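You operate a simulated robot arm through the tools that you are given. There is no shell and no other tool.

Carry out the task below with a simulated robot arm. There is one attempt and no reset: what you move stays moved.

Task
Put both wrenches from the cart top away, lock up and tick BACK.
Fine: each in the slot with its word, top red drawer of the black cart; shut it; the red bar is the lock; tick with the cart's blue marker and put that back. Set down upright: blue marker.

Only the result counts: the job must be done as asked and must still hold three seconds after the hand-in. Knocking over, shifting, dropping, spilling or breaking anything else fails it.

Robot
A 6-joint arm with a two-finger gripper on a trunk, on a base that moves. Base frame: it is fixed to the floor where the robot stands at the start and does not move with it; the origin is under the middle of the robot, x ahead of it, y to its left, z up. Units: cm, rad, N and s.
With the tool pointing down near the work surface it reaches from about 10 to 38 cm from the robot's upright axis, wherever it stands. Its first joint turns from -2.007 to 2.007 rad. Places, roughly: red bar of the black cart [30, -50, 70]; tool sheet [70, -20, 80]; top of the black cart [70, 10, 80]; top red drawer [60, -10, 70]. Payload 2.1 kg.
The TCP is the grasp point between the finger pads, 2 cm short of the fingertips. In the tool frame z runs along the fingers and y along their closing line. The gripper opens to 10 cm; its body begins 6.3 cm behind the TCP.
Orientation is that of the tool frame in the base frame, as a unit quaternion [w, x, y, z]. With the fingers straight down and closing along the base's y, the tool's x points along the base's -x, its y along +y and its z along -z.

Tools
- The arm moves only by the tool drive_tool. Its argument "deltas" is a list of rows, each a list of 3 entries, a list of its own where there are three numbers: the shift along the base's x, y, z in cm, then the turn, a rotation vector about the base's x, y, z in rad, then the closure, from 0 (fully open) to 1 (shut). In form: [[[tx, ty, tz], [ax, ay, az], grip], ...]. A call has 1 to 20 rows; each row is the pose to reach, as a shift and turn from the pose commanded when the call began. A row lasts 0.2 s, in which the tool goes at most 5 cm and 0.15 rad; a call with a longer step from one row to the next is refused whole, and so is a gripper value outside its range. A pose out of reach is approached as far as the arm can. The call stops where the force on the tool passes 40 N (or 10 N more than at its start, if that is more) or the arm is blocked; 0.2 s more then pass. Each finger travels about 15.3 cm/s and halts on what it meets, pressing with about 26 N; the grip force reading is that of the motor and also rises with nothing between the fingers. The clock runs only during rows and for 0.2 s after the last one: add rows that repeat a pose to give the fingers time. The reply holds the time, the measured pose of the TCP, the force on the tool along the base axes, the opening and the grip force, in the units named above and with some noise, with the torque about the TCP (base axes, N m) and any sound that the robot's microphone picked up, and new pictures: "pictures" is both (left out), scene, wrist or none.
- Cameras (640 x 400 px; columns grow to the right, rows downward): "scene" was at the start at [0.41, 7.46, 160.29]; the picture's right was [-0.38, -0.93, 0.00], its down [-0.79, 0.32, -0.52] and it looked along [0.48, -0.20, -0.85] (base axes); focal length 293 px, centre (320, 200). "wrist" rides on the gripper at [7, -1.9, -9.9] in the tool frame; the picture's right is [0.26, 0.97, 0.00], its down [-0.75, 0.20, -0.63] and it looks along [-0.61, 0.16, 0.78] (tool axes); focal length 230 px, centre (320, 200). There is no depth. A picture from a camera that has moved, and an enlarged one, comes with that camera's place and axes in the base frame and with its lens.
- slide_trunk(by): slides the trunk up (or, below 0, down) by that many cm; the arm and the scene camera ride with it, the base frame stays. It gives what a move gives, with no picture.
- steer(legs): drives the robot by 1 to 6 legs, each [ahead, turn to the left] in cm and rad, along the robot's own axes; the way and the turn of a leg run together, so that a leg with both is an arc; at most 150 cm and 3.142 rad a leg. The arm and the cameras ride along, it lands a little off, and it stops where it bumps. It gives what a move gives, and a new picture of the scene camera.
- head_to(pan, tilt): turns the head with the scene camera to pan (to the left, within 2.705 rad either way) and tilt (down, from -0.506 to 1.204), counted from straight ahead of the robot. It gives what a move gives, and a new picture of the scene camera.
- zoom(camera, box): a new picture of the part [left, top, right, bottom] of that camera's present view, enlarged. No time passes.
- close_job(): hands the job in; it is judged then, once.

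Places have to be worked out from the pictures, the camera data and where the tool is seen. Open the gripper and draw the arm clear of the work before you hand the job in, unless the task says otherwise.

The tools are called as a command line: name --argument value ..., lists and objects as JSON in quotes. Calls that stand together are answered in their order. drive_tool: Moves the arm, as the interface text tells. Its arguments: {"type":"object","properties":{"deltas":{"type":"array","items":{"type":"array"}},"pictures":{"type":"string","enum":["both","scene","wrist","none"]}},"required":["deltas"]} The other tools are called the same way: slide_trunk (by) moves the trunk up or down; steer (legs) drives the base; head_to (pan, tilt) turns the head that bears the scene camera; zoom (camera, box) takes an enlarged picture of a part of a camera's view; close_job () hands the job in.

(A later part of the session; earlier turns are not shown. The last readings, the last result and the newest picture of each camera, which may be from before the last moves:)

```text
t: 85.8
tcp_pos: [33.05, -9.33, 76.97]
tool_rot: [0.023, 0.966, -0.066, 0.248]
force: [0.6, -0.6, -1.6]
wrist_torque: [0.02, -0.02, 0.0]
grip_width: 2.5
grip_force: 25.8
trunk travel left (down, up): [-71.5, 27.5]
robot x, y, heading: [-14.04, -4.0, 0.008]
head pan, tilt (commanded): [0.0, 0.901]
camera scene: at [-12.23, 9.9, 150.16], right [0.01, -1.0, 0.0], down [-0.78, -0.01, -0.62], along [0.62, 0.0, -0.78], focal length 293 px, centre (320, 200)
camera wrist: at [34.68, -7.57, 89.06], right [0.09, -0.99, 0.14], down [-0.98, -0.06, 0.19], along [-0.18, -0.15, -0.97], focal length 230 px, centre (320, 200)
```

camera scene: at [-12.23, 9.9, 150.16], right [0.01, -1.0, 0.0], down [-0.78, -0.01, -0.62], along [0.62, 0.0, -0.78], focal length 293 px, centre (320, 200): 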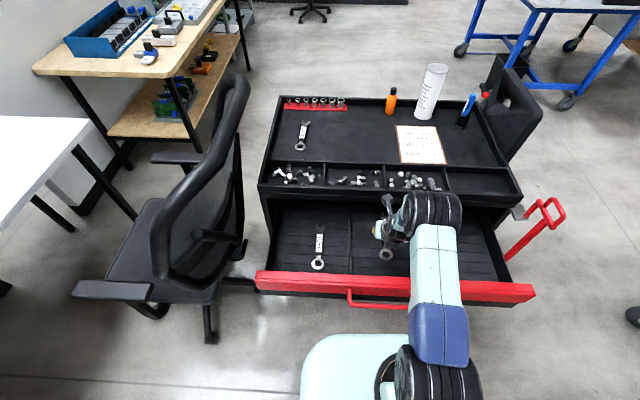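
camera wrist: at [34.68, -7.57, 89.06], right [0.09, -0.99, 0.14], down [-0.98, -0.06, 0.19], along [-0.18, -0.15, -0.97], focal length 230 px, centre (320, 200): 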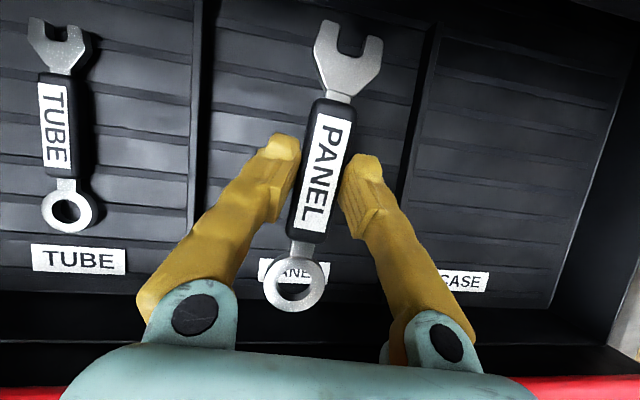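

The wrench hangs squarely over the PANEL slot. I lower with the trunk 6 cm, then feel for the floor with small arm steps.

slide_trunk --by -6

drive_tool --deltas '[[[0, 0, -0.3], [0, 0, 0], 1], [[0, 0, -0.6], [0, 0, 0], 1], [[0, 0, -0.9], [0, 0, 0], 1], [[0, 0, -1.2], [0, 0, 0], 1], [[0, 0, -1.5], [0, 0, 0], 1]]' --pictures "wrist"

```text
t: 86.8
tcp_pos: [33.0, -9.35, 71.1]
tool_rot: [0.024, 0.966, -0.066, 0.248]
force: [0.2, -0.4, -1.8]
wrist_torque: [-0.01, 0.02, -0.03]
grip_width: 2.46
grip_force: 25.9
trunk travel left (down, up): [-65.5, 33.5]
robot x, y, heading: [-13.66, -4.52, 0.006]
head pan, tilt (commanded): [0.0, 0.901]
```

```text
t: 88.0
tcp_pos: [33.15, -9.4, 69.37]
tool_rot: [0.025, 0.966, -0.066, 0.249]
force: [0.4, -1.8, -1.6]
wrist_torque: [0.0, -0.01, 0.01]
grip_width: 2.48
grip_force: 25.8
trunk travel left (down, up): [-65.5, 33.5]
robot x, y, heading: [-13.81, -4.06, 0.008]
head pan, tilt (commanded): [0.0, 0.901]
camera wrist: at [34.77, -7.55, 81.52], right [0.09, -0.99, 0.14], down [-0.98, -0.06, 0.19], along [-0.18, -0.15, -0.97], focal length 230 px, centre (320, 200)
```

wrist: 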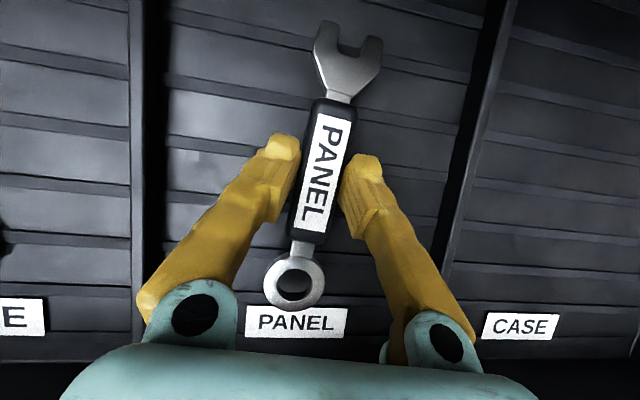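

No contact at z 69.4; I continue in small steps.

drive_tool --deltas '[[[0, 0, -0.25], [0, 0, 0], 1], [[0, 0, -0.5], [0, 0, 0], 1], [[0, 0, -0.75], [0, 0, 0], 1], [[0, 0, -1.0], [0, 0, 0], 1]]' --pictures "none"

```text
t: 89.0
tcp_pos: [33.12, -9.35, 68.57]
tool_rot: [0.026, 0.966, -0.066, 0.248]
force: [0.2, 0.3, -1.0]
wrist_torque: [0.04, -0.02, -0.01]
grip_width: 2.53
grip_force: 26.5
trunk travel left (down, up): [-65.5, 33.5]
robot x, y, heading: [-14.1, -3.97, 0.009]
head pan, tilt (commanded): [0.0, 0.901]
```

drive_tool --deltas '[[[0, 0, -0.2], [0, 0, 0], 1], [[0, 0, -0.4], [0, 0, 0], 1], [[0, 0, -0.6], [0, 0, 0], 1], [[0, 0, -0.8], [0, 0, 0], 1]]' --pictures "wrist"

```text
t: 90.0
tcp_pos: [32.94, -9.35, 68.09]
tool_rot: [0.026, 0.965, -0.066, 0.253]
force: [1.1, -0.4, 24.2]
wrist_torque: [0.36, 0.52, 0.09]
grip_width: 2.5
grip_force: 26.1
trunk travel left (down, up): [-65.5, 33.5]
robot x, y, heading: [-14.16, -4.28, 0.006]
head pan, tilt (commanded): [0.0, 0.901]
camera wrist: at [34.5, -7.45, 80.13], right [0.09, -0.99, 0.14], down [-0.98, -0.06, 0.18], along [-0.17, -0.16, -0.97], focal length 230 px, centre (320, 200)
```

wrist: 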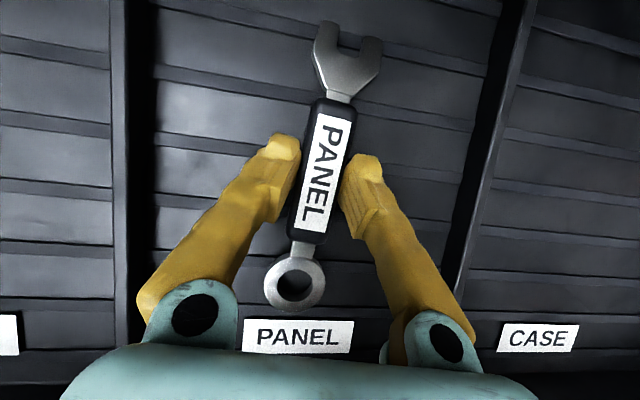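

The wrench rests on the slot's floor (24 N). I ease up 0.4 cm, open the fingers and look.

drive_tool --deltas '[[[0, 0, 0.2], [0, 0, 0], 1], [[0, 0, 0.4], [0, 0, 0], 1], [[0, 0, 0.4], [0, 0, 0], 0.8], [[0, 0, 0.4], [0, 0, 0], 0.6], [[0, 0, 0.4], [0, 0, 0], 0.45], [[0, 0, 0.4], [0, 0, 0], 0.45]]' --pictures "wrist"

```text
t: 91.4
tcp_pos: [32.82, -9.31, 68.2]
tool_rot: [0.026, 0.966, -0.066, 0.249]
force: [-1.0, -4.9, 13.4]
wrist_torque: [0.27, -0.06, -0.05]
grip_width: 5.08
grip_force: 0.0
trunk travel left (down, up): [-65.5, 33.5]
robot x, y, heading: [-14.23, -4.11, 0.012]
head pan, tilt (commanded): [0.0, 0.901]
camera wrist: at [34.5, -7.59, 80.22], right [0.09, -0.99, 0.14], down [-0.98, -0.06, 0.19], along [-0.18, -0.15, -0.97], focal length 230 px, centre (320, 200)
```

wrist: 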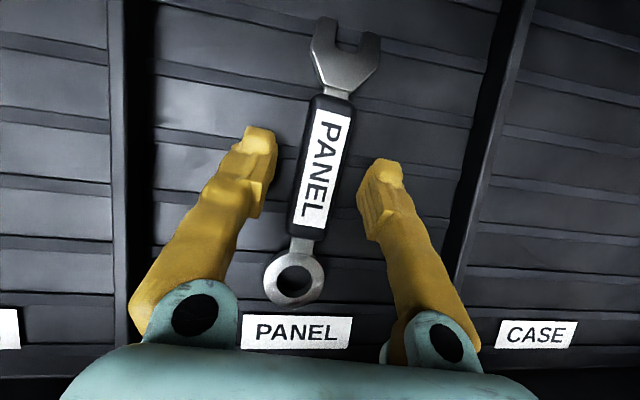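

The PANEL wrench lies flat in its slot. I lift straight up with the trunk.

slide_trunk --by 20

drive_tool --deltas '[[[0, 0, 0], [0, 0, 0], 0.4]]' --pictures "wrist"

```text
t: 93.5
tcp_pos: [33.07, -9.37, 88.05]
tool_rot: [0.027, 0.966, -0.067, 0.248]
force: [0.3, -0.1, -0.6]
wrist_torque: [0.0, -0.01, -0.02]
grip_width: 5.5
grip_force: 0.1
trunk travel left (down, up): [-85.5, 13.5]
robot x, y, heading: [-14.27, -4.24, 0.008]
head pan, tilt (commanded): [0.0, 0.901]
```

```text
t: 94.0
tcp_pos: [33.03, -9.37, 88.13]
tool_rot: [0.027, 0.966, -0.067, 0.248]
force: [0.1, 0.4, 0.0]
wrist_torque: [-0.01, 0.02, -0.02]
grip_width: 6.0
grip_force: 0.0
trunk travel left (down, up): [-85.5, 13.5]
robot x, y, heading: [-14.1, -3.9, 0.005]
head pan, tilt (commanded): [0.0, 0.901]
camera wrist: at [34.66, -7.53, 100.11], right [0.09, -0.99, 0.14], down [-0.98, -0.06, 0.19], along [-0.18, -0.16, -0.97], focal length 230 px, centre (320, 200)
```

wrist: 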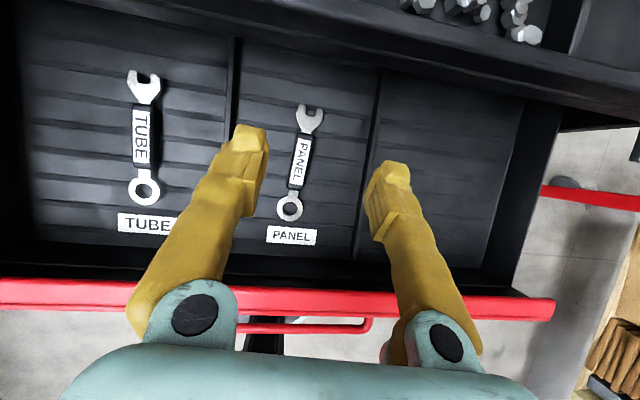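

PANEL is in place and TUBE undisturbed. Next is the CASE wrench at about (71.9, 17.1); I raise the trunk and drive in an S towards x 14, y 9, keeping the column clear of the drawer handle.

slide_trunk --by 12

steer --legs '[[0, 0.44], [30.5, 0], [0, -0.44]]'

drive_tool --deltas '[[[0, 0, 0], [0, 0, 0], 0.2]]' --pictures "wrist"

```text
t: 95.5
tcp_pos: [32.95, -9.38, 100.09]
tool_rot: [0.026, 0.966, -0.067, 0.249]
force: [0.0, -0.5, 0.0]
wrist_torque: [0.02, 0.0, -0.03]
grip_width: 6.0
grip_force: 0.0
trunk travel left (down, up): [-97.5, 1.5]
robot x, y, heading: [-14.08, -4.27, 0.008]
head pan, tilt (commanded): [0.0, 0.901]
```

```text
t: 100.1
tcp_pos: [60.73, 3.31, 100.06]
tool_rot: [0.027, 0.966, -0.07, 0.248]
force: [0.2, -1.4, 0.6]
wrist_torque: [0.01, -0.01, 0.03]
grip_width: 5.98
grip_force: 0.0
trunk travel left (down, up): [-97.5, 1.5]
robot x, y, heading: [13.8, 8.64, 0.002]
head pan, tilt (commanded): [0.0, 0.901]
camera scene: at [15.63, 23.02, 176.15], right [0.0, -1.0, 0.0], down [-0.78, 0.0, -0.62], along [0.62, 0.0, -0.78], focal length 293 px, centre (320, 200)
```

scene: 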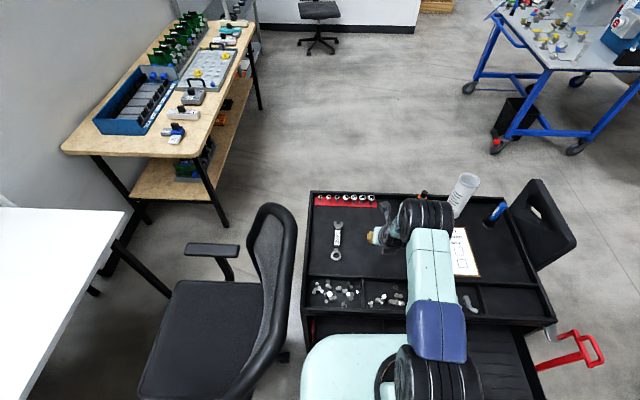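

```text
t: 100.5
tcp_pos: [60.77, 3.41, 100.04]
tool_rot: [0.028, 0.966, -0.071, 0.248]
force: [-0.7, -0.7, 0.8]
wrist_torque: [0.0, 0.01, 0.01]
grip_width: 8.01
grip_force: 0.1
trunk travel left (down, up): [-97.5, 1.5]
robot x, y, heading: [13.9, 8.85, -0.0]
head pan, tilt (commanded): [0.0, 0.901]
camera wrist: at [62.48, 5.21, 112.12], right [0.08, -0.99, 0.14], down [-0.98, -0.05, 0.19], along [-0.18, -0.15, -0.97], focal length 230 px, centre (320, 200)
```

wrist: 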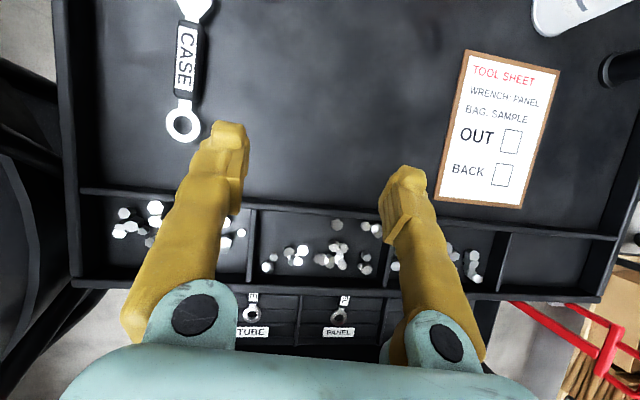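

CASE lies with its ring at about (65.5, 17.8) and label near (72, 17). I move to hover over the handle, adding a little tilt for reach, then lower with the trunk.

drive_tool --deltas '[[[2, 2.5, 1], [0, -0.02, 0], 0.3], [[4, 5, 2], [0, -0.04, 0], 0.4], [[6, 7.5, 3], [-0.007, -0.06, 0], 0.4], [[8, 10, 4], [-0.007, -0.06, 0], 0.4], [[9.5, 12, 5], [-0.007, -0.06, 0], 0.4], [[10.4, 13.6, 5], [-0.007, -0.06, 0], 0.4], [[10.4, 13.6, 5], [-0.007, -0.06, 0], 0.4]]' --pictures "none"

slide_trunk --by -13

drive_tool --deltas '[[[0, 0, 0], [0, 0, 0], 0.4]]' --pictures "both"

```text
t: 102.1
tcp_pos: [71.07, 17.08, 104.9]
tool_rot: [0.028, 0.958, -0.07, 0.276]
force: [-0.1, 0.2, 0.5]
wrist_torque: [0.0, 0.02, 0.02]
grip_width: 5.99
grip_force: 0.1
trunk travel left (down, up): [-97.5, 1.5]
robot x, y, heading: [13.54, 8.97, -0.004]
head pan, tilt (commanded): [0.0, 0.901]
```

```text
t: 103.7
tcp_pos: [71.02, 17.22, 91.91]
tool_rot: [0.027, 0.958, -0.069, 0.277]
force: [-0.3, 0.1, 0.1]
wrist_torque: [0.0, -0.01, -0.02]
grip_width: 6.02
grip_force: 0.1
trunk travel left (down, up): [-84.5, 14.5]
robot x, y, heading: [13.69, 8.89, 0.0]
head pan, tilt (commanded): [0.0, 0.901]
```

```text
t: 104.1
tcp_pos: [71.07, 17.15, 91.79]
tool_rot: [0.028, 0.958, -0.07, 0.277]
force: [0.7, 0.0, 0.2]
wrist_torque: [-0.03, -0.03, 0.01]
grip_width: 6.01
grip_force: 0.1
trunk travel left (down, up): [-84.5, 14.5]
robot x, y, heading: [13.79, 8.94, -0.001]
head pan, tilt (commanded): [0.0, 0.901]
camera scene: at [15.69, 22.98, 163.16], right [0.0, -1.0, 0.0], down [-0.78, 0.0, -0.62], along [0.62, 0.0, -0.78], focal length 293 px, centre (320, 200)
camera wrist: at [72.06, 19.03, 104.0], right [0.07, -0.99, 0.15], down [-0.99, -0.05, 0.13], along [-0.12, -0.16, -0.98], focal length 230 px, centre (320, 200)
```

scene: 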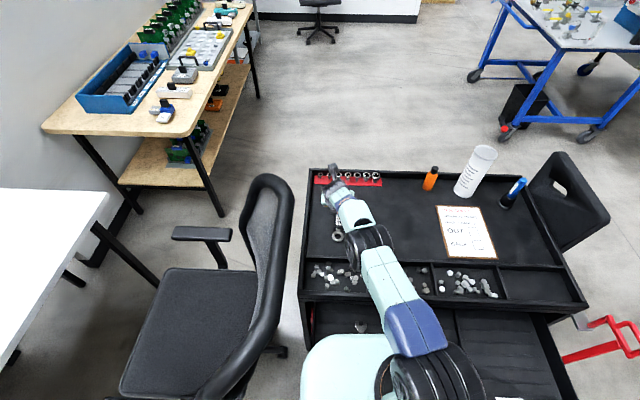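
wrist: 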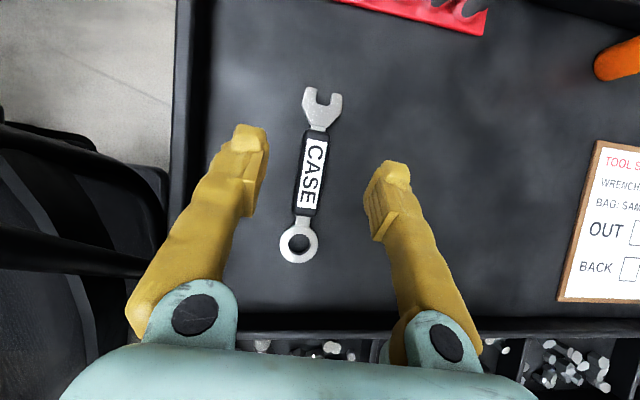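

The tool is over the handle, about 4 mm too far left. I correct y by −0.4 and lower the trunk 7 cm.

drive_tool --deltas '[[[0, -0.4, 0], [0, 0, 0], 0.4]]' --pictures "none"

slide_trunk --by -7

drive_tool --deltas '[[[0, 0, -0.3], [0, 0, 0], 0.4], [[0, 0, -0.6], [0, 0, 0], 0.4], [[0, 0, -0.9], [0, 0, 0], 0.4], [[0, 0, -1.1], [0, 0, 0], 0.4]]' --pictures "wrist"

```text
t: 104.5
tcp_pos: [71.17, 16.79, 91.86]
tool_rot: [0.028, 0.958, -0.07, 0.277]
force: [0.4, -0.6, -0.5]
wrist_torque: [0.01, -0.01, -0.01]
grip_width: 6.0
grip_force: 0.0
trunk travel left (down, up): [-84.5, 14.5]
robot x, y, heading: [13.76, 8.56, -0.003]
head pan, tilt (commanded): [0.0, 0.901]
```

```text
t: 105.5
tcp_pos: [71.2, 16.73, 84.84]
tool_rot: [0.027, 0.958, -0.07, 0.277]
force: [-0.5, -1.0, 0.3]
wrist_torque: [-0.02, 0.02, 0.03]
grip_width: 6.02
grip_force: 0.1
trunk travel left (down, up): [-77.5, 21.5]
robot x, y, heading: [14.03, 9.23, 0.003]
head pan, tilt (commanded): [0.0, 0.901]
```

```text
t: 106.5
tcp_pos: [71.14, 16.68, 83.71]
tool_rot: [0.028, 0.958, -0.07, 0.277]
force: [0.2, 0.2, -0.2]
wrist_torque: [-0.04, -0.03, 0.04]
grip_width: 6.01
grip_force: 0.0
trunk travel left (down, up): [-77.5, 21.5]
robot x, y, heading: [13.97, 8.98, -0.001]
head pan, tilt (commanded): [0.0, 0.901]
camera wrist: at [72.04, 18.56, 95.9], right [0.07, -0.99, 0.15], down [-0.99, -0.05, 0.13], along [-0.12, -0.16, -0.98], focal length 230 px, centre (320, 200)
```

wrist: 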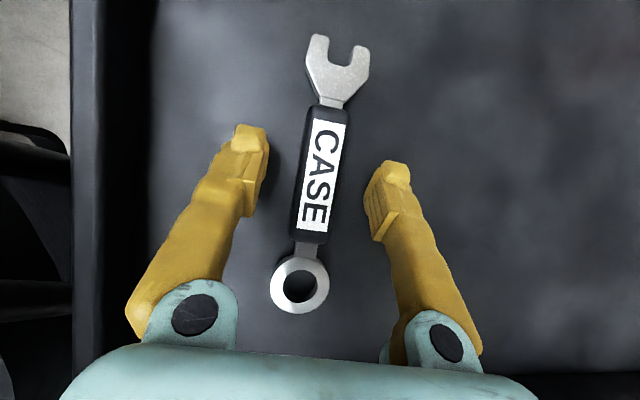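

The handle lies midway between the fingers at z 83.7. I go down 0.35 cm and close.

drive_tool --deltas '[[[0, 0, -0.2], [0, 0, 0], 0.4], [[0, 0, -0.35], [0, 0, 0], 0.4], [[0, 0, -0.35], [0, 0, 0], 0.6], [[0, 0, -0.35], [0, 0, 0], 0.8], [[0, 0, -0.35], [0, 0, 0], 1], [[0, 0, -0.35], [0, 0, 0], 1], [[0, 0, -0.35], [0, 0, 0], 1]]' --pictures "wrist"

```text
t: 108.1
tcp_pos: [70.96, 16.68, 83.52]
tool_rot: [0.028, 0.958, -0.069, 0.277]
force: [-0.6, 1.1, 0.7]
wrist_torque: [-0.07, 0.04, 0.02]
grip_width: 2.52
grip_force: 26.0
trunk travel left (down, up): [-77.5, 21.5]
robot x, y, heading: [13.89, 9.04, 0.003]
head pan, tilt (commanded): [0.0, 0.901]
camera wrist: at [71.99, 18.55, 95.71], right [0.07, -0.99, 0.15], down [-0.99, -0.05, 0.13], along [-0.12, -0.16, -0.98], focal length 230 px, centre (320, 200)
```

wrist: 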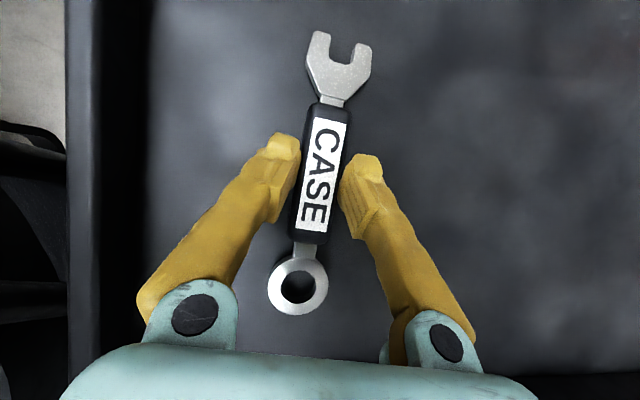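

CASE is gripped (2.5 cm). I lift with the trunk and draw the arm in.

slide_trunk --by 18

drive_tool --deltas '[[[-3, -3, 0], [0, 0, 0], 1], [[-6, -6, 0], [0, 0, 0], 1], [[-9, -9, 0], [0, 0, 0], 1], [[-11, -12, 0], [0, 0, 0], 1]]' --pictures "wrist"

```text
t: 110.1
tcp_pos: [71.14, 16.57, 101.64]
tool_rot: [0.029, 0.958, -0.069, 0.277]
force: [-0.3, 0.1, -1.4]
wrist_torque: [0.0, 0.03, 0.02]
grip_width: 2.53
grip_force: 26.1
trunk travel left (down, up): [-95.5, 3.5]
robot x, y, heading: [13.67, 8.85, -0.001]
head pan, tilt (commanded): [0.0, 0.901]
```

```text
t: 111.1
tcp_pos: [59.84, 4.6, 101.36]
tool_rot: [0.032, 0.958, -0.071, 0.275]
force: [-0.2, 0.2, -1.0]
wrist_torque: [-0.01, 0.0, -0.04]
grip_width: 2.51
grip_force: 26.4
trunk travel left (down, up): [-95.5, 3.5]
robot x, y, heading: [13.95, 8.9, -0.001]
head pan, tilt (commanded): [0.0, 0.901]
camera wrist: at [60.91, 6.52, 113.46], right [0.07, -0.99, 0.16], down [-0.99, -0.04, 0.14], along [-0.13, -0.17, -0.98], focal length 230 px, centre (320, 200)
```

wrist: 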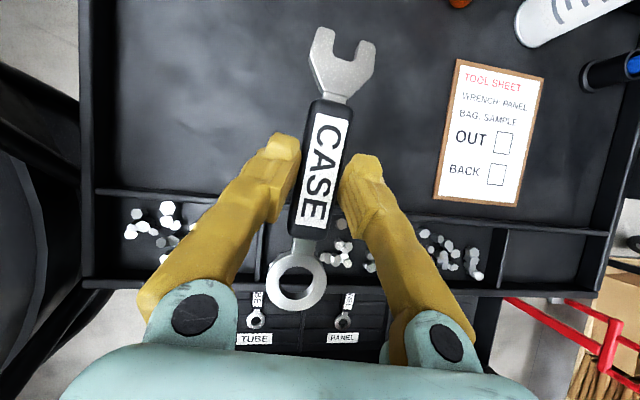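

The wrench is held well. I back out to about x −30 and then drive across to about (−12, −24), in front of the CASE slot, with the load at z 101 above everything.

steer --legs '[[-44, 0], [0, -1.07], [37.6, 0], [0, 1.07]]'

drive_tool --deltas '[[[0, 0, 0], [0, 0, 0], 1]]' --pictures "wrist"

```text
t: 121.2
tcp_pos: [33.78, -29.75, 101.35]
tool_rot: [0.035, 0.958, -0.078, 0.275]
force: [-0.6, 0.6, -0.8]
wrist_torque: [0.03, 0.03, 0.0]
grip_width: 2.5
grip_force: 26.2
trunk travel left (down, up): [-95.5, 3.5]
robot x, y, heading: [-12.28, -24.61, -0.02]
head pan, tilt (commanded): [0.0, 0.901]
camera scene: at [-10.13, -10.81, 174.16], right [-0.02, -1.0, 0.0], down [-0.78, 0.01, -0.62], along [0.62, -0.01, -0.78], focal length 293 px, centre (320, 200)
```

scene: 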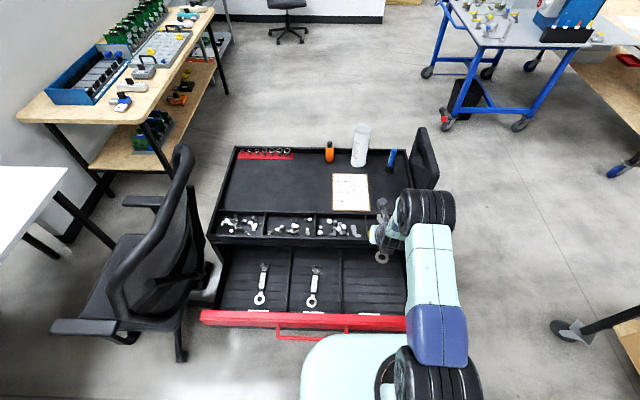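

```text
t: 121.6
tcp_pos: [33.73, -29.72, 101.34]
tool_rot: [0.034, 0.957, -0.077, 0.276]
force: [0.9, 0.8, -1.0]
wrist_torque: [0.02, 0.04, 0.01]
grip_width: 2.48
grip_force: 25.8
trunk travel left (down, up): [-95.5, 3.5]
robot x, y, heading: [-11.93, -24.59, -0.018]
head pan, tilt (commanded): [0.0, 0.901]
camera wrist: at [34.82, -27.81, 113.44], right [0.05, -0.99, 0.16], down [-0.99, -0.03, 0.14], along [-0.13, -0.17, -0.98], focal length 230 px, centre (320, 200)
```

wrist: 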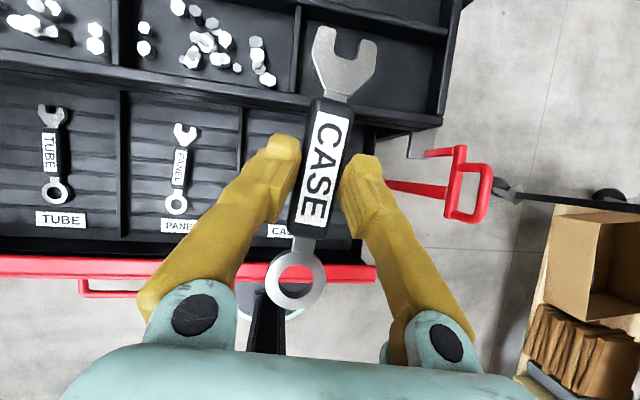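

The tool is over the CASE slot. I shift back 1.8 cm so the jaw clears the cart's lip and lower the trunk in two stages.

drive_tool --deltas '[[[-1.8, 0.4, 0], [0, 0, 0], 1], [[-1.8, 0.4, 0], [0, 0, 0], 1]]' --pictures "none"

slide_trunk --by -24

drive_tool --deltas '[[[0, 0, 0], [0, 0, 0], 1]]' --pictures "both"

```text
t: 122.2
tcp_pos: [31.98, -29.24, 101.51]
tool_rot: [0.039, 0.958, -0.077, 0.273]
force: [-0.2, 0.1, -1.3]
wrist_torque: [-0.01, 0.03, 0.04]
grip_width: 2.5
grip_force: 26.1
trunk travel left (down, up): [-95.5, 3.5]
robot x, y, heading: [-12.15, -24.8, -0.014]
head pan, tilt (commanded): [0.0, 0.901]
```

```text
t: 124.7
tcp_pos: [32.01, -29.28, 77.55]
tool_rot: [0.041, 0.958, -0.077, 0.273]
force: [0.0, -0.8, -1.4]
wrist_torque: [0.01, -0.01, 0.01]
grip_width: 2.51
grip_force: 26.2
trunk travel left (down, up): [-71.5, 27.5]
robot x, y, heading: [-12.19, -24.9, -0.013]
head pan, tilt (commanded): [0.0, 0.901]
```

```text
t: 125.1
tcp_pos: [32.06, -29.13, 77.62]
tool_rot: [0.039, 0.958, -0.076, 0.273]
force: [0.3, 0.6, -2.2]
wrist_torque: [0.01, 0.0, -0.03]
grip_width: 2.5
grip_force: 25.9
trunk travel left (down, up): [-71.5, 27.5]
robot x, y, heading: [-12.13, -25.03, -0.016]
head pan, tilt (commanded): [0.0, 0.901]
camera scene: at [-10.15, -10.79, 150.16], right [-0.02, -1.0, 0.0], down [-0.78, 0.01, -0.62], along [0.62, -0.01, -0.78], focal length 293 px, centre (320, 200)
camera wrist: at [33.18, -27.16, 89.62], right [0.05, -0.98, 0.17], down [-0.99, -0.03, 0.14], along [-0.14, -0.18, -0.97], focal length 230 px, centre (320, 200)
```

scene: 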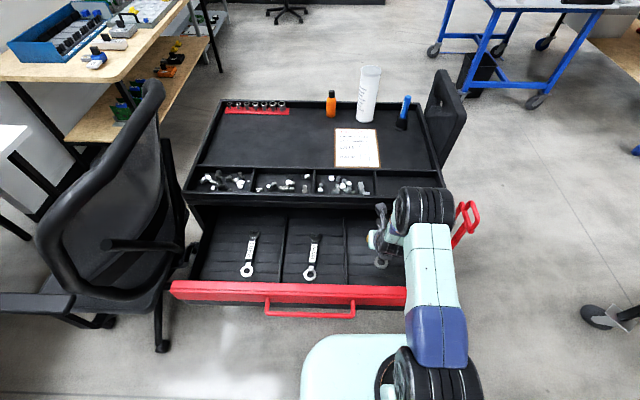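
wrist: 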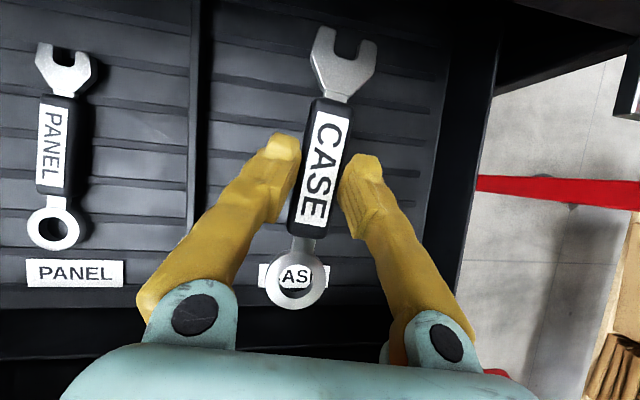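

The wrench hangs centrally over the CASE slot. I lower 7 cm with the trunk and then feel for the floor.

slide_trunk --by -7

drive_tool --deltas '[[[0, 0, -0.3], [0, 0, 0], 1], [[0, 0, -0.6], [0, 0, 0], 1], [[0, 0, -0.9], [0, 0, 0], 1], [[0, 0, -1.2], [0, 0, 0], 1], [[0, 0, -1.5], [0, 0, 0], 1]]' --pictures "none"

```text
t: 126.2
tcp_pos: [32.02, -29.23, 70.54]
tool_rot: [0.04, 0.958, -0.076, 0.274]
force: [-0.5, 0.5, -0.5]
wrist_torque: [0.01, 0.0, -0.02]
grip_width: 2.47
grip_force: 25.8
trunk travel left (down, up): [-64.5, 34.5]
robot x, y, heading: [-12.41, -25.01, -0.019]
head pan, tilt (commanded): [0.0, 0.901]
```

```text
t: 127.4
tcp_pos: [32.09, -29.31, 68.98]
tool_rot: [0.042, 0.958, -0.076, 0.273]
force: [0.1, 0.1, -0.4]
wrist_torque: [0.01, 0.04, 0.03]
grip_width: 2.48
grip_force: 26.1
trunk travel left (down, up): [-64.5, 34.5]
robot x, y, heading: [-12.34, -24.93, -0.015]
head pan, tilt (commanded): [0.0, 0.901]
```

drive_tool --deltas '[[[0, 0, -0.2], [0, 0, 0], 1], [[0, 0, -0.4], [0, 0, 0], 1], [[0, 0, -0.6], [0, 0, 0], 1], [[0, 0, -0.8], [0, 0, 0], 1]]' --pictures "wrist"

```text
t: 128.4
tcp_pos: [32.2, -29.3, 68.48]
tool_rot: [0.042, 0.957, -0.076, 0.275]
force: [1.2, -2.9, 12.9]
wrist_torque: [0.2, 0.22, -0.02]
grip_width: 2.52
grip_force: 26.0
trunk travel left (down, up): [-64.5, 34.5]
robot x, y, heading: [-12.4, -24.93, -0.015]
head pan, tilt (commanded): [0.0, 0.901]
camera wrist: at [33.21, -27.15, 80.61], right [0.05, -0.98, 0.18], down [-0.99, -0.03, 0.14], along [-0.13, -0.18, -0.97], focal length 230 px, centre (320, 200)
```

wrist: 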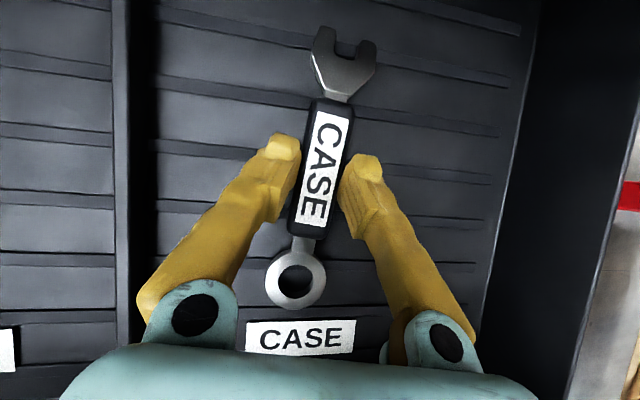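

It touches the floor (13 N). I release and lift away.

drive_tool --deltas '[[[0, 0, 0.2], [0, 0, 0], 1], [[0, 0, 0.2], [0, 0, 0], 0.8], [[0, 0, 0.2], [0, 0, 0], 0.6], [[0, 0, 0.2], [0, 0, 0], 0.45], [[0, 0, 0.2], [0, 0, 0], 0.45], [[0, 0, 1], [0, 0, 0], 0.45], [[0, 0, 2], [0, 0, 0], 0.45]]' --pictures "none"

slide_trunk --by 25

drive_tool --deltas '[[[0, 0, 0], [0, 0, 0], 0.45]]' --pictures "both"

```text
t: 130.0
tcp_pos: [31.97, -29.16, 70.21]
tool_rot: [0.041, 0.958, -0.077, 0.274]
force: [0.5, -1.1, -0.6]
wrist_torque: [0.0, 0.01, 0.02]
grip_width: 5.5
grip_force: 0.0
trunk travel left (down, up): [-64.5, 34.5]
robot x, y, heading: [-12.29, -24.56, -0.014]
head pan, tilt (commanded): [0.0, 0.901]
```

```text
t: 132.6
tcp_pos: [31.98, -29.24, 95.26]
tool_rot: [0.041, 0.958, -0.077, 0.274]
force: [-0.1, 0.3, -0.1]
wrist_torque: [0.03, 0.02, -0.03]
grip_width: 5.49
grip_force: 0.0
trunk travel left (down, up): [-89.5, 9.5]
robot x, y, heading: [-11.99, -25.07, -0.013]
head pan, tilt (commanded): [0.0, 0.901]
```

```text
t: 133.0
tcp_pos: [32.1, -29.16, 95.21]
tool_rot: [0.041, 0.958, -0.077, 0.273]
force: [-0.2, 0.1, -0.6]
wrist_torque: [-0.05, 0.01, -0.04]
grip_width: 5.48
grip_force: 0.1
trunk travel left (down, up): [-89.5, 9.5]
robot x, y, heading: [-12.03, -25.17, -0.023]
head pan, tilt (commanded): [0.0, 0.901]
camera scene: at [-10.18, -10.79, 168.15], right [-0.02, -1.0, 0.0], down [-0.78, 0.01, -0.62], along [0.62, -0.01, -0.78], focal length 293 px, centre (320, 200)
camera wrist: at [33.19, -27.05, 107.25], right [0.05, -0.98, 0.17], down [-0.99, -0.03, 0.14], along [-0.14, -0.18, -0.97], focal length 230 px, centre (320, 200)
```

scene: 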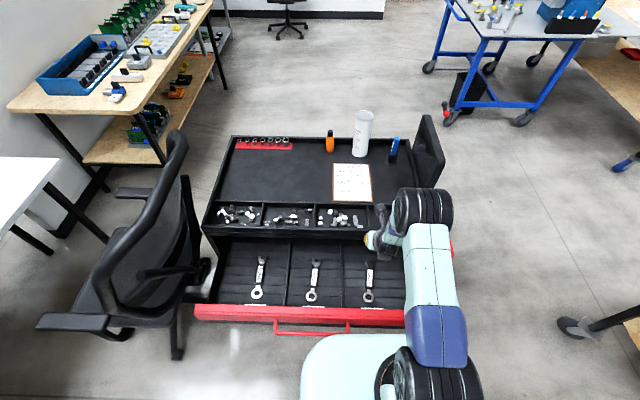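
wrist: 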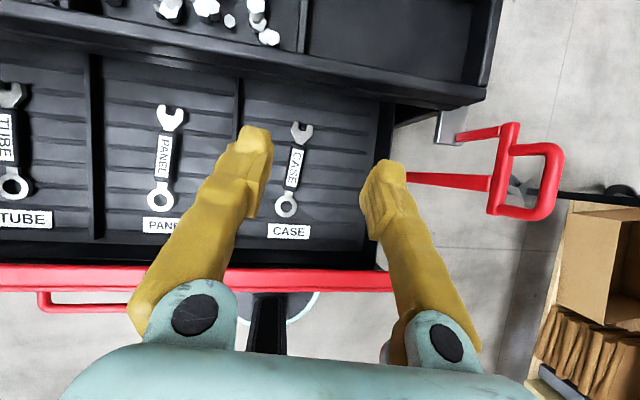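

Both wrenches now lie in the slots with their words. Next I shut the drawer: I back the robot off to about (−47, −5), in line with the drawer's middle.

steer --legs '[[0, -0.5], [-41, 0], [0, 0.52]]'

drive_tool --deltas '[[[0.5, 0.5, 2.5], [0, -0.14, 0], 0.7], [[1, 1, 5], [0, -0.28, 0], 1], [[1.5, 1.5, 7.5], [0, -0.42, 0], 1], [[2, 2, 10], [0, -0.56, 0], 1], [[2.5, 2.5, 12.5], [0, -0.7, 0], 1], [[3, 3, 15], [0, -0.84, 0], 1], [[3.5, 3.5, 18], [0, -0.95, 0], 1], [[4, 4, 21], [0, -1.02, 0], 1], [[4, 4, 24], [0, -1.02, 0], 1]]' --pictures "both"

```text
t: 138.4
tcp_pos: [-4.68, -8.05, 95.13]
tool_rot: [0.037, 0.959, -0.066, 0.274]
force: [-0.2, -0.1, -0.3]
wrist_torque: [0.0, 0.01, 0.04]
grip_width: 5.49
grip_force: 0.1
trunk travel left (down, up): [-89.5, 9.5]
robot x, y, heading: [-48.53, -5.23, 0.005]
head pan, tilt (commanded): [0.0, 0.901]
camera scene: at [-47.23, 9.2, 168.16], right [0.01, -1.0, 0.0], down [-0.78, -0.01, -0.62], along [0.62, 0.01, -0.78], focal length 293 px, centre (320, 200)
```

scene: 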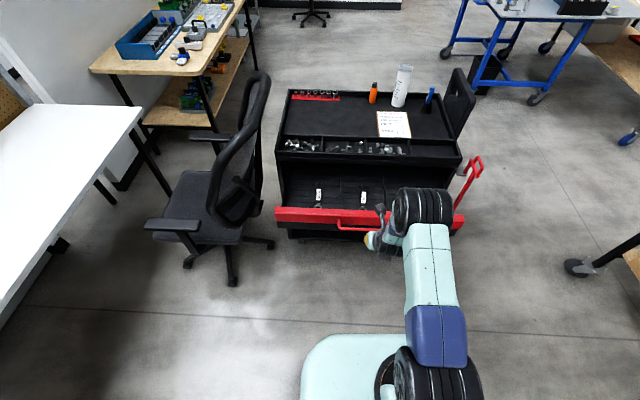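

```text
t: 140.4
tcp_pos: [3.22, 0.85, 125.13]
tool_rot: [0.019, 0.708, -0.075, 0.702]
force: [-0.5, -0.7, 0.5]
wrist_torque: [0.01, -0.02, 0.01]
grip_width: 0.02
grip_force: 26.5
out of reach, approached as far as the arm can: row 1, 2, 3, 4, 5, 6, 7, 8, 9
trunk travel left (down, up): [-89.5, 9.5]
robot x, y, heading: [-49.12, -5.04, 0.006]
head pan, tilt (commanded): [0.0, 0.901]
camera scene: at [-47.55, 9.09, 168.17], right [0.01, -1.0, 0.0], down [-0.78, -0.01, -0.62], along [0.62, 0.01, -0.78], focal length 293 px, centre (320, 200)
camera wrist: at [-6.27, 3.36, 132.43], right [-0.13, -0.98, 0.18], down [-0.65, -0.05, -0.76], along [0.75, -0.21, -0.63], focal length 230 px, centre (320, 200)
```

scene: 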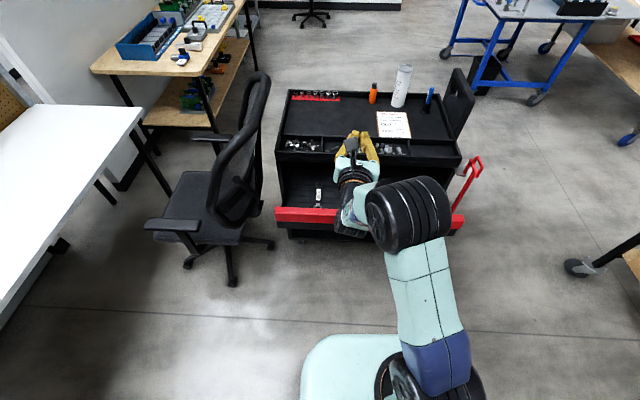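
wrist: 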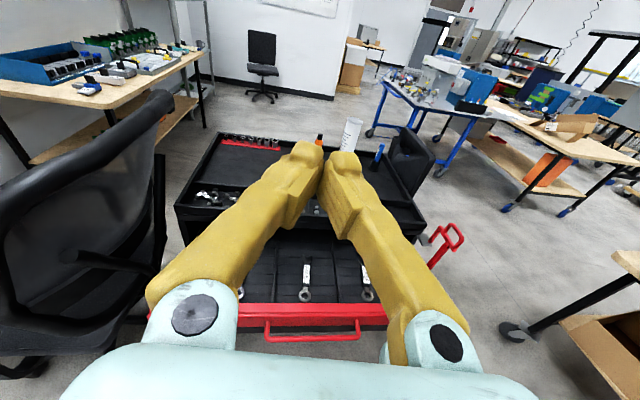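

The tool points forward but a wrist limit pulled it off to the side. I roll it to the orientation used before on the handle (fingers closing vertically), which sits well inside the joint range, and move to y −10.5.

drive_tool --deltas '[[[-0.2, -1, -0.5], [-0.14, 0.008, 0.01], 0.6], [[-0.4, -2, -1], [-0.28, 0.017, 0.019], 0.5], [[-0.6, -3, -1.5], [-0.42, 0.025, 0.029], 0.5], [[-0.8, -4, -2], [-0.56, 0.034, 0.038], 0.5], [[-1, -5, -2.5], [-0.7, 0.042, 0.048], 0.5], [[-1.2, -6, -3], [-0.84, 0.05, 0.057], 0.5], [[-1.4, -7, -3.5], [-0.98, 0.059, 0.067], 0.5], [[-1.6, -8, -4], [-1.12, 0.067, 0.076], 0.5], [[-1.8, -9, -4.5], [-1.26, 0.076, 0.086], 0.5], [[-2, -10, -5], [-1.4, 0.084, 0.095], 0.5], [[-2.2, -11, -5.5], [-1.54, 0.093, 0.105], 0.5], [[-2.2, -11.4, -6], [-1.647, 0.099, 0.112], 0.5], [[-2.2, -11.4, -6], [-1.647, 0.099, 0.112], 0.5]]' --pictures "wrist"

slide_trunk --by -40

```text
t: 143.2
tcp_pos: [1.54, -10.21, 119.18]
tool_rot: [0.484, 0.51, 0.502, 0.503]
force: [0.1, 0.2, 0.7]
wrist_torque: [-0.02, 0.0, -0.03]
grip_width: 4.98
grip_force: 0.1
trunk travel left (down, up): [-89.5, 9.5]
robot x, y, heading: [-48.79, -5.1, 0.009]
head pan, tilt (commanded): [0.0, 0.901]
camera wrist: at [-8.44, -3.45, 117.76], right [0.02, 0.23, 0.97], down [-0.62, -0.76, 0.2], along [0.79, -0.6, 0.13], focal length 230 px, centre (320, 200)
```

wrist: 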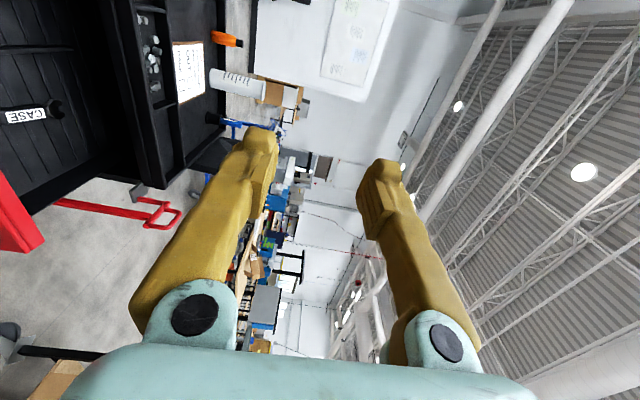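

```text
t: 147.0
tcp_pos: [1.57, -10.25, 79.25]
tool_rot: [0.483, 0.511, 0.502, 0.503]
force: [0.5, 1.1, 1.0]
wrist_torque: [-0.01, -0.01, 0.03]
grip_width: 5.01
grip_force: 0.0
trunk travel left (down, up): [-49.5, 49.5]
robot x, y, heading: [-48.82, -4.76, 0.006]
head pan, tilt (commanded): [0.0, 0.901]
```

Tool forward at z 79, y −10.3. I lower 5.2 cm to the bar's height and drive forward 12 cm so that the bar comes between the fingers.

slide_trunk --by -5.2

steer --legs '[[12, 0]]'

drive_tool --deltas '[[[0, 0, 0], [0, 0, 0], 0.5]]' --pictures "wrist"

```text
t: 147.9
tcp_pos: [1.4, -10.31, 73.9]
tool_rot: [0.484, 0.51, 0.503, 0.503]
force: [0.2, 0.5, -0.7]
wrist_torque: [0.02, 0.03, -0.02]
grip_width: 5.02
grip_force: 0.1
trunk travel left (down, up): [-44.3, 54.7]
robot x, y, heading: [-48.92, -4.9, 0.011]
head pan, tilt (commanded): [0.0, 0.901]
```

```text
t: 149.2
tcp_pos: [13.69, -10.26, 73.89]
tool_rot: [0.483, 0.511, 0.503, 0.503]
force: [0.2, -0.6, 0.6]
wrist_torque: [-0.01, -0.02, 0.02]
grip_width: 4.99
grip_force: 0.2
trunk travel left (down, up): [-44.3, 54.7]
robot x, y, heading: [-36.81, -4.58, 0.011]
head pan, tilt (commanded): [0.0, 0.901]
camera scene: at [-34.89, 9.31, 122.95], right [0.01, -1.0, 0.0], down [-0.78, -0.01, -0.62], along [0.62, 0.01, -0.78], focal length 293 px, centre (320, 200)
```

scene: 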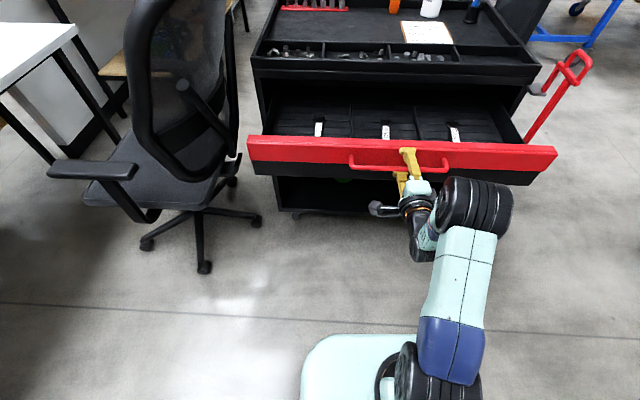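

```text
t: 149.6
tcp_pos: [13.88, -10.21, 73.99]
tool_rot: [0.484, 0.51, 0.502, 0.503]
force: [0.4, 0.6, -0.9]
wrist_torque: [-0.02, -0.01, -0.01]
grip_width: 5.01
grip_force: 0.0
trunk travel left (down, up): [-44.3, 54.7]
robot x, y, heading: [-36.56, -4.98, 0.009]
head pan, tilt (commanded): [0.0, 0.901]
camera wrist: at [3.85, -3.31, 72.58], right [0.02, 0.23, 0.97], down [-0.62, -0.76, 0.2], along [0.79, -0.6, 0.12], focal length 230 px, centre (320, 200)
```

wrist: 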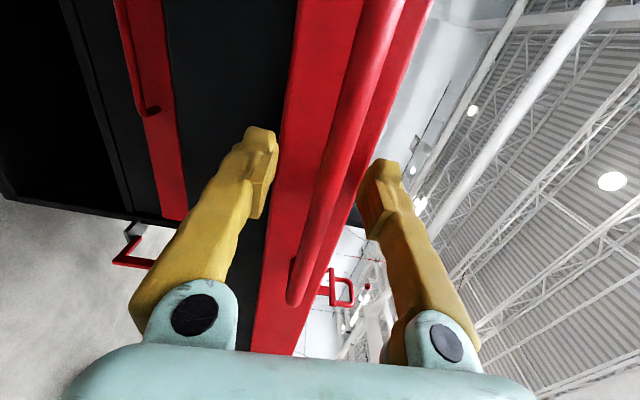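

The bar is between the pads. I close and push forward with the arm along the cart's axis.

drive_tool --deltas '[[[0, 0, 0], [0, 0, 0], 0.8], [[0, 0, 0], [0, 0, 0], 1], [[0, 0, 0], [0, 0, 0], 1], [[1, -0.04, 0], [0, 0, 0], 1], [[2.2, -0.09, 0], [0, 0, 0], 1], [[3.4, -0.14, 0], [0, 0, 0], 1], [[4.6, -0.18, 0], [0, 0, 0], 1], [[5.8, -0.23, 0], [0, 0, 0], 1], [[7, -0.28, 0], [0, 0, 0], 1], [[8.2, -0.33, 0], [0, 0, 0], 1], [[9, -0.36, 0], [0, 0, 0], 1]]' --pictures "scene"

```text
t: 152.0
tcp_pos: [22.87, -10.63, 73.95]
tool_rot: [0.484, 0.51, 0.503, 0.503]
force: [0.3, 0.1, 0.1]
wrist_torque: [0.0, -0.02, 0.03]
grip_width: 0.02
grip_force: 26.3
trunk travel left (down, up): [-44.3, 54.7]
robot x, y, heading: [-36.74, -4.93, 0.008]
head pan, tilt (commanded): [0.0, 0.901]
camera scene: at [-34.97, 9.31, 122.96], right [0.01, -1.0, 0.0], down [-0.78, -0.01, -0.62], along [0.62, 0.01, -0.78], focal length 293 px, centre (320, 200)
```

scene: 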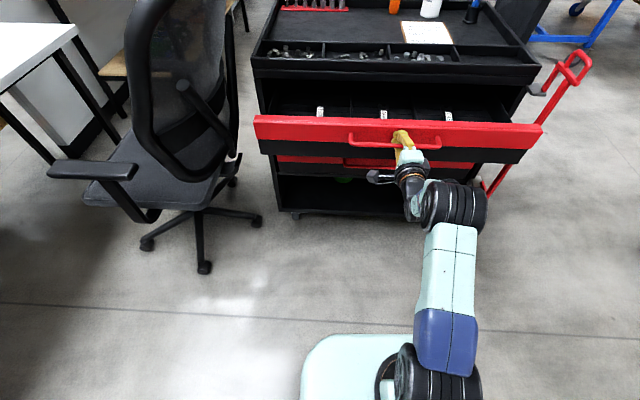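

The drawer moves in, though the grip reads fully closed. I check how the fingers sit on the bar.

zoom --camera "wrist" --box '[160, 0, 480, 200]'

zoom --camera "scene" --box '[320, 90, 520, 215]'

```text
2.00 times, centred on (320, 100) of wrist
camera zoom: at [12.91, -3.68, 72.69], right [0.02, 0.23, 0.97], down [-0.62, -0.76, 0.2], along [0.79, -0.6, 0.12], focal length 460 px, centre (320, 400)
```

zoom: 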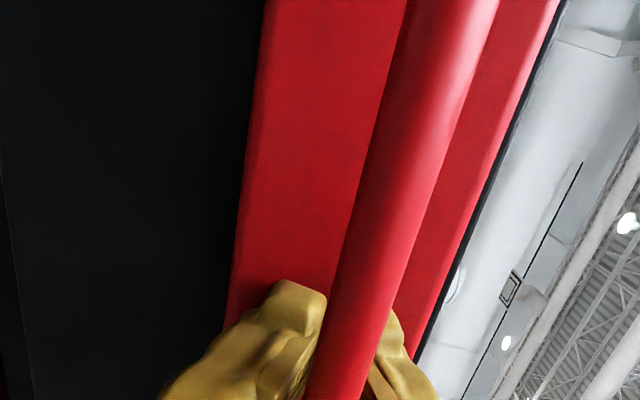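

```text
3.20 times, centred on (420, 152) of scene
camera zoom: at [-34.97, 9.31, 122.96], right [0.01, -1.0, 0.0], down [-0.78, -0.01, -0.62], along [0.62, 0.01, -0.78], focal length 938 px, centre (0, 352)
```

zoom: 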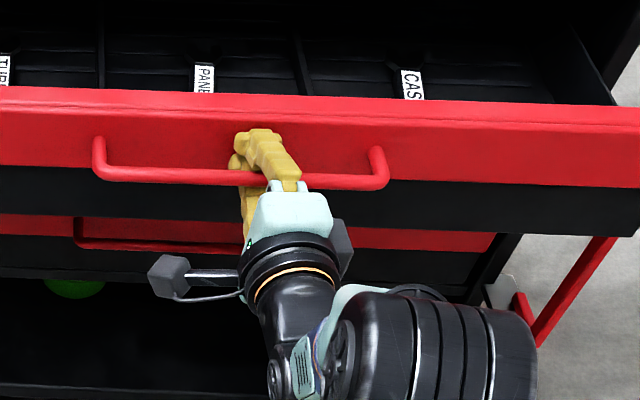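

The bar is held deep between the fingers and the tips push the front. I drive the base forward 15 cm, leaving the last few centimetres for the arm with its force stop.

steer --legs '[[15, 0]]'

drive_tool --deltas '[[[0.4, 0, 0], [0, 0, 0], 1], [[0.8, 0, 0], [0, 0, 0], 1], [[1.2, 0, 0], [0, 0, 0], 1], [[1.6, 0, 0], [0, 0, 0], 1], [[2.0, 0, 0], [0, 0, 0], 1]]' --pictures "both"

```text
t: 153.4
tcp_pos: [38.01, -10.24, 73.96]
tool_rot: [0.482, 0.511, 0.504, 0.503]
force: [0.1, 0.0, -0.4]
wrist_torque: [-0.02, -0.02, -0.01]
grip_width: 0.0
grip_force: 26.4
trunk travel left (down, up): [-44.3, 54.7]
robot x, y, heading: [-21.76, -4.94, 0.009]
head pan, tilt (commanded): [0.0, 0.901]
camera scene: at [-19.81, 9.46, 122.95], right [0.01, -1.0, 0.0], down [-0.78, -0.01, -0.62], along [0.62, 0.01, -0.78], focal length 293 px, centre (320, 200)
```

scene: 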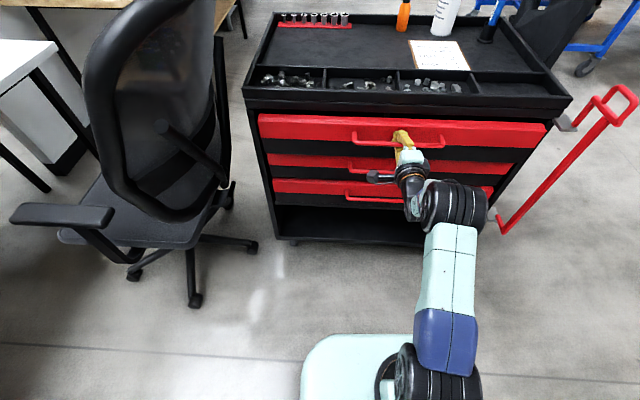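

```text
t: 154.6
tcp_pos: [39.9, -10.43, 74.0]
tool_rot: [0.483, 0.511, 0.502, 0.504]
force: [-1.3, 0.5, 1.1]
wrist_torque: [-0.01, -0.05, 0.01]
grip_width: 0.02
grip_force: 26.0
trunk travel left (down, up): [-44.3, 54.7]
robot x, y, heading: [-21.59, -4.62, 0.005]
head pan, tilt (commanded): [0.0, 0.901]
camera scene: at [-19.91, 9.45, 122.96], right [0.01, -1.0, 0.0], down [-0.78, -0.01, -0.62], along [0.62, 0.01, -0.78], focal length 293 px, centre (320, 200)
camera wrist: at [29.91, -3.57, 72.71], right [0.02, 0.23, 0.97], down [-0.61, -0.76, 0.2], along [0.79, -0.6, 0.12], focal length 230 px, centre (320, 200)
```

scene: 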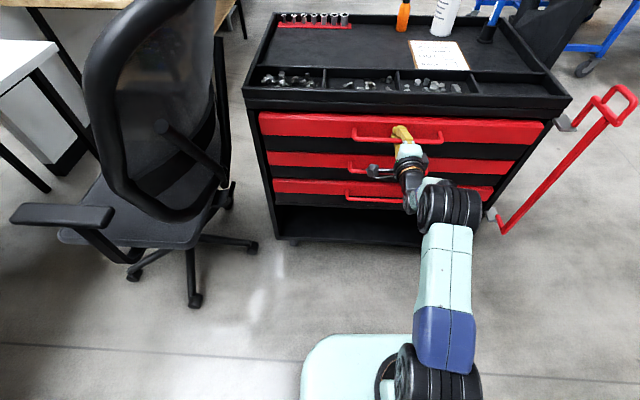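
wrist: 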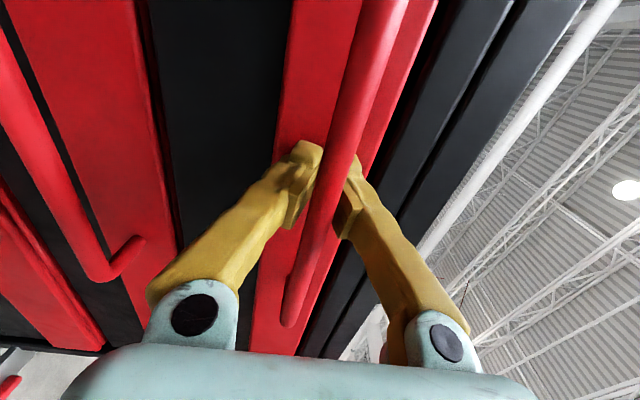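

Still little force, so the drawer may not be quite home. I keep pushing in small steps with the force stop.

drive_tool --deltas '[[[0.3, 0, 0], [0, 0, 0], 1], [[0.6, 0, 0], [0, 0, 0], 1], [[0.9, 0, 0], [0, 0, 0], 1], [[1.2, 0, 0], [0, 0, 0], 1], [[1.5, 0, 0], [0, 0, 0], 1]]' --pictures "scene"

zoom --camera "scene" --box '[240, 80, 560, 280]'

```text
t: 155.8
tcp_pos: [41.36, -10.25, 73.93]
tool_rot: [0.483, 0.51, 0.503, 0.503]
force: [-13.2, 0.7, -3.4]
wrist_torque: [0.0, 0.01, -0.08]
grip_width: 0.03
grip_force: 26.1
trunk travel left (down, up): [-44.3, 54.7]
robot x, y, heading: [-21.31, -4.68, 0.009]
head pan, tilt (commanded): [0.0, 0.901]
camera scene: at [-20.12, 9.44, 122.95], right [0.01, -1.0, 0.0], down [-0.78, -0.01, -0.62], along [0.62, 0.01, -0.78], focal length 293 px, centre (320, 200)
```

scene: 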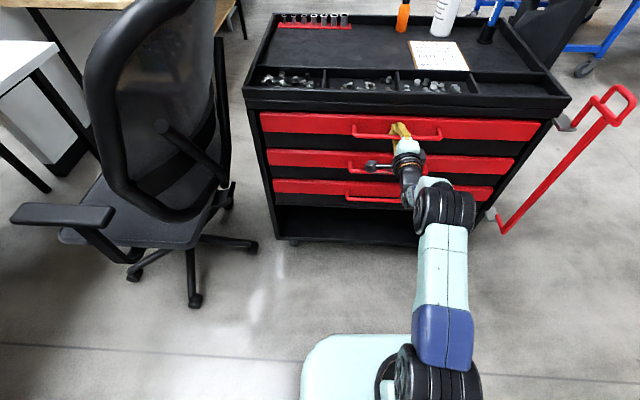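

```text
2.00 times, centred on (400, 180) of scene
camera zoom: at [-20.12, 9.44, 122.95], right [0.01, -1.0, 0.0], down [-0.78, -0.01, -0.62], along [0.62, 0.01, -0.78], focal length 586 px, centre (160, 240)
```

zoom: 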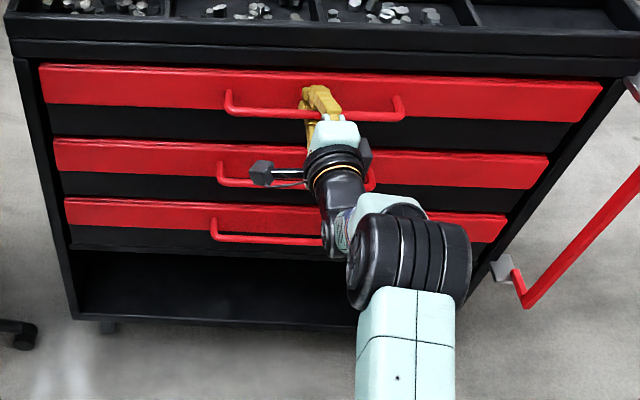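

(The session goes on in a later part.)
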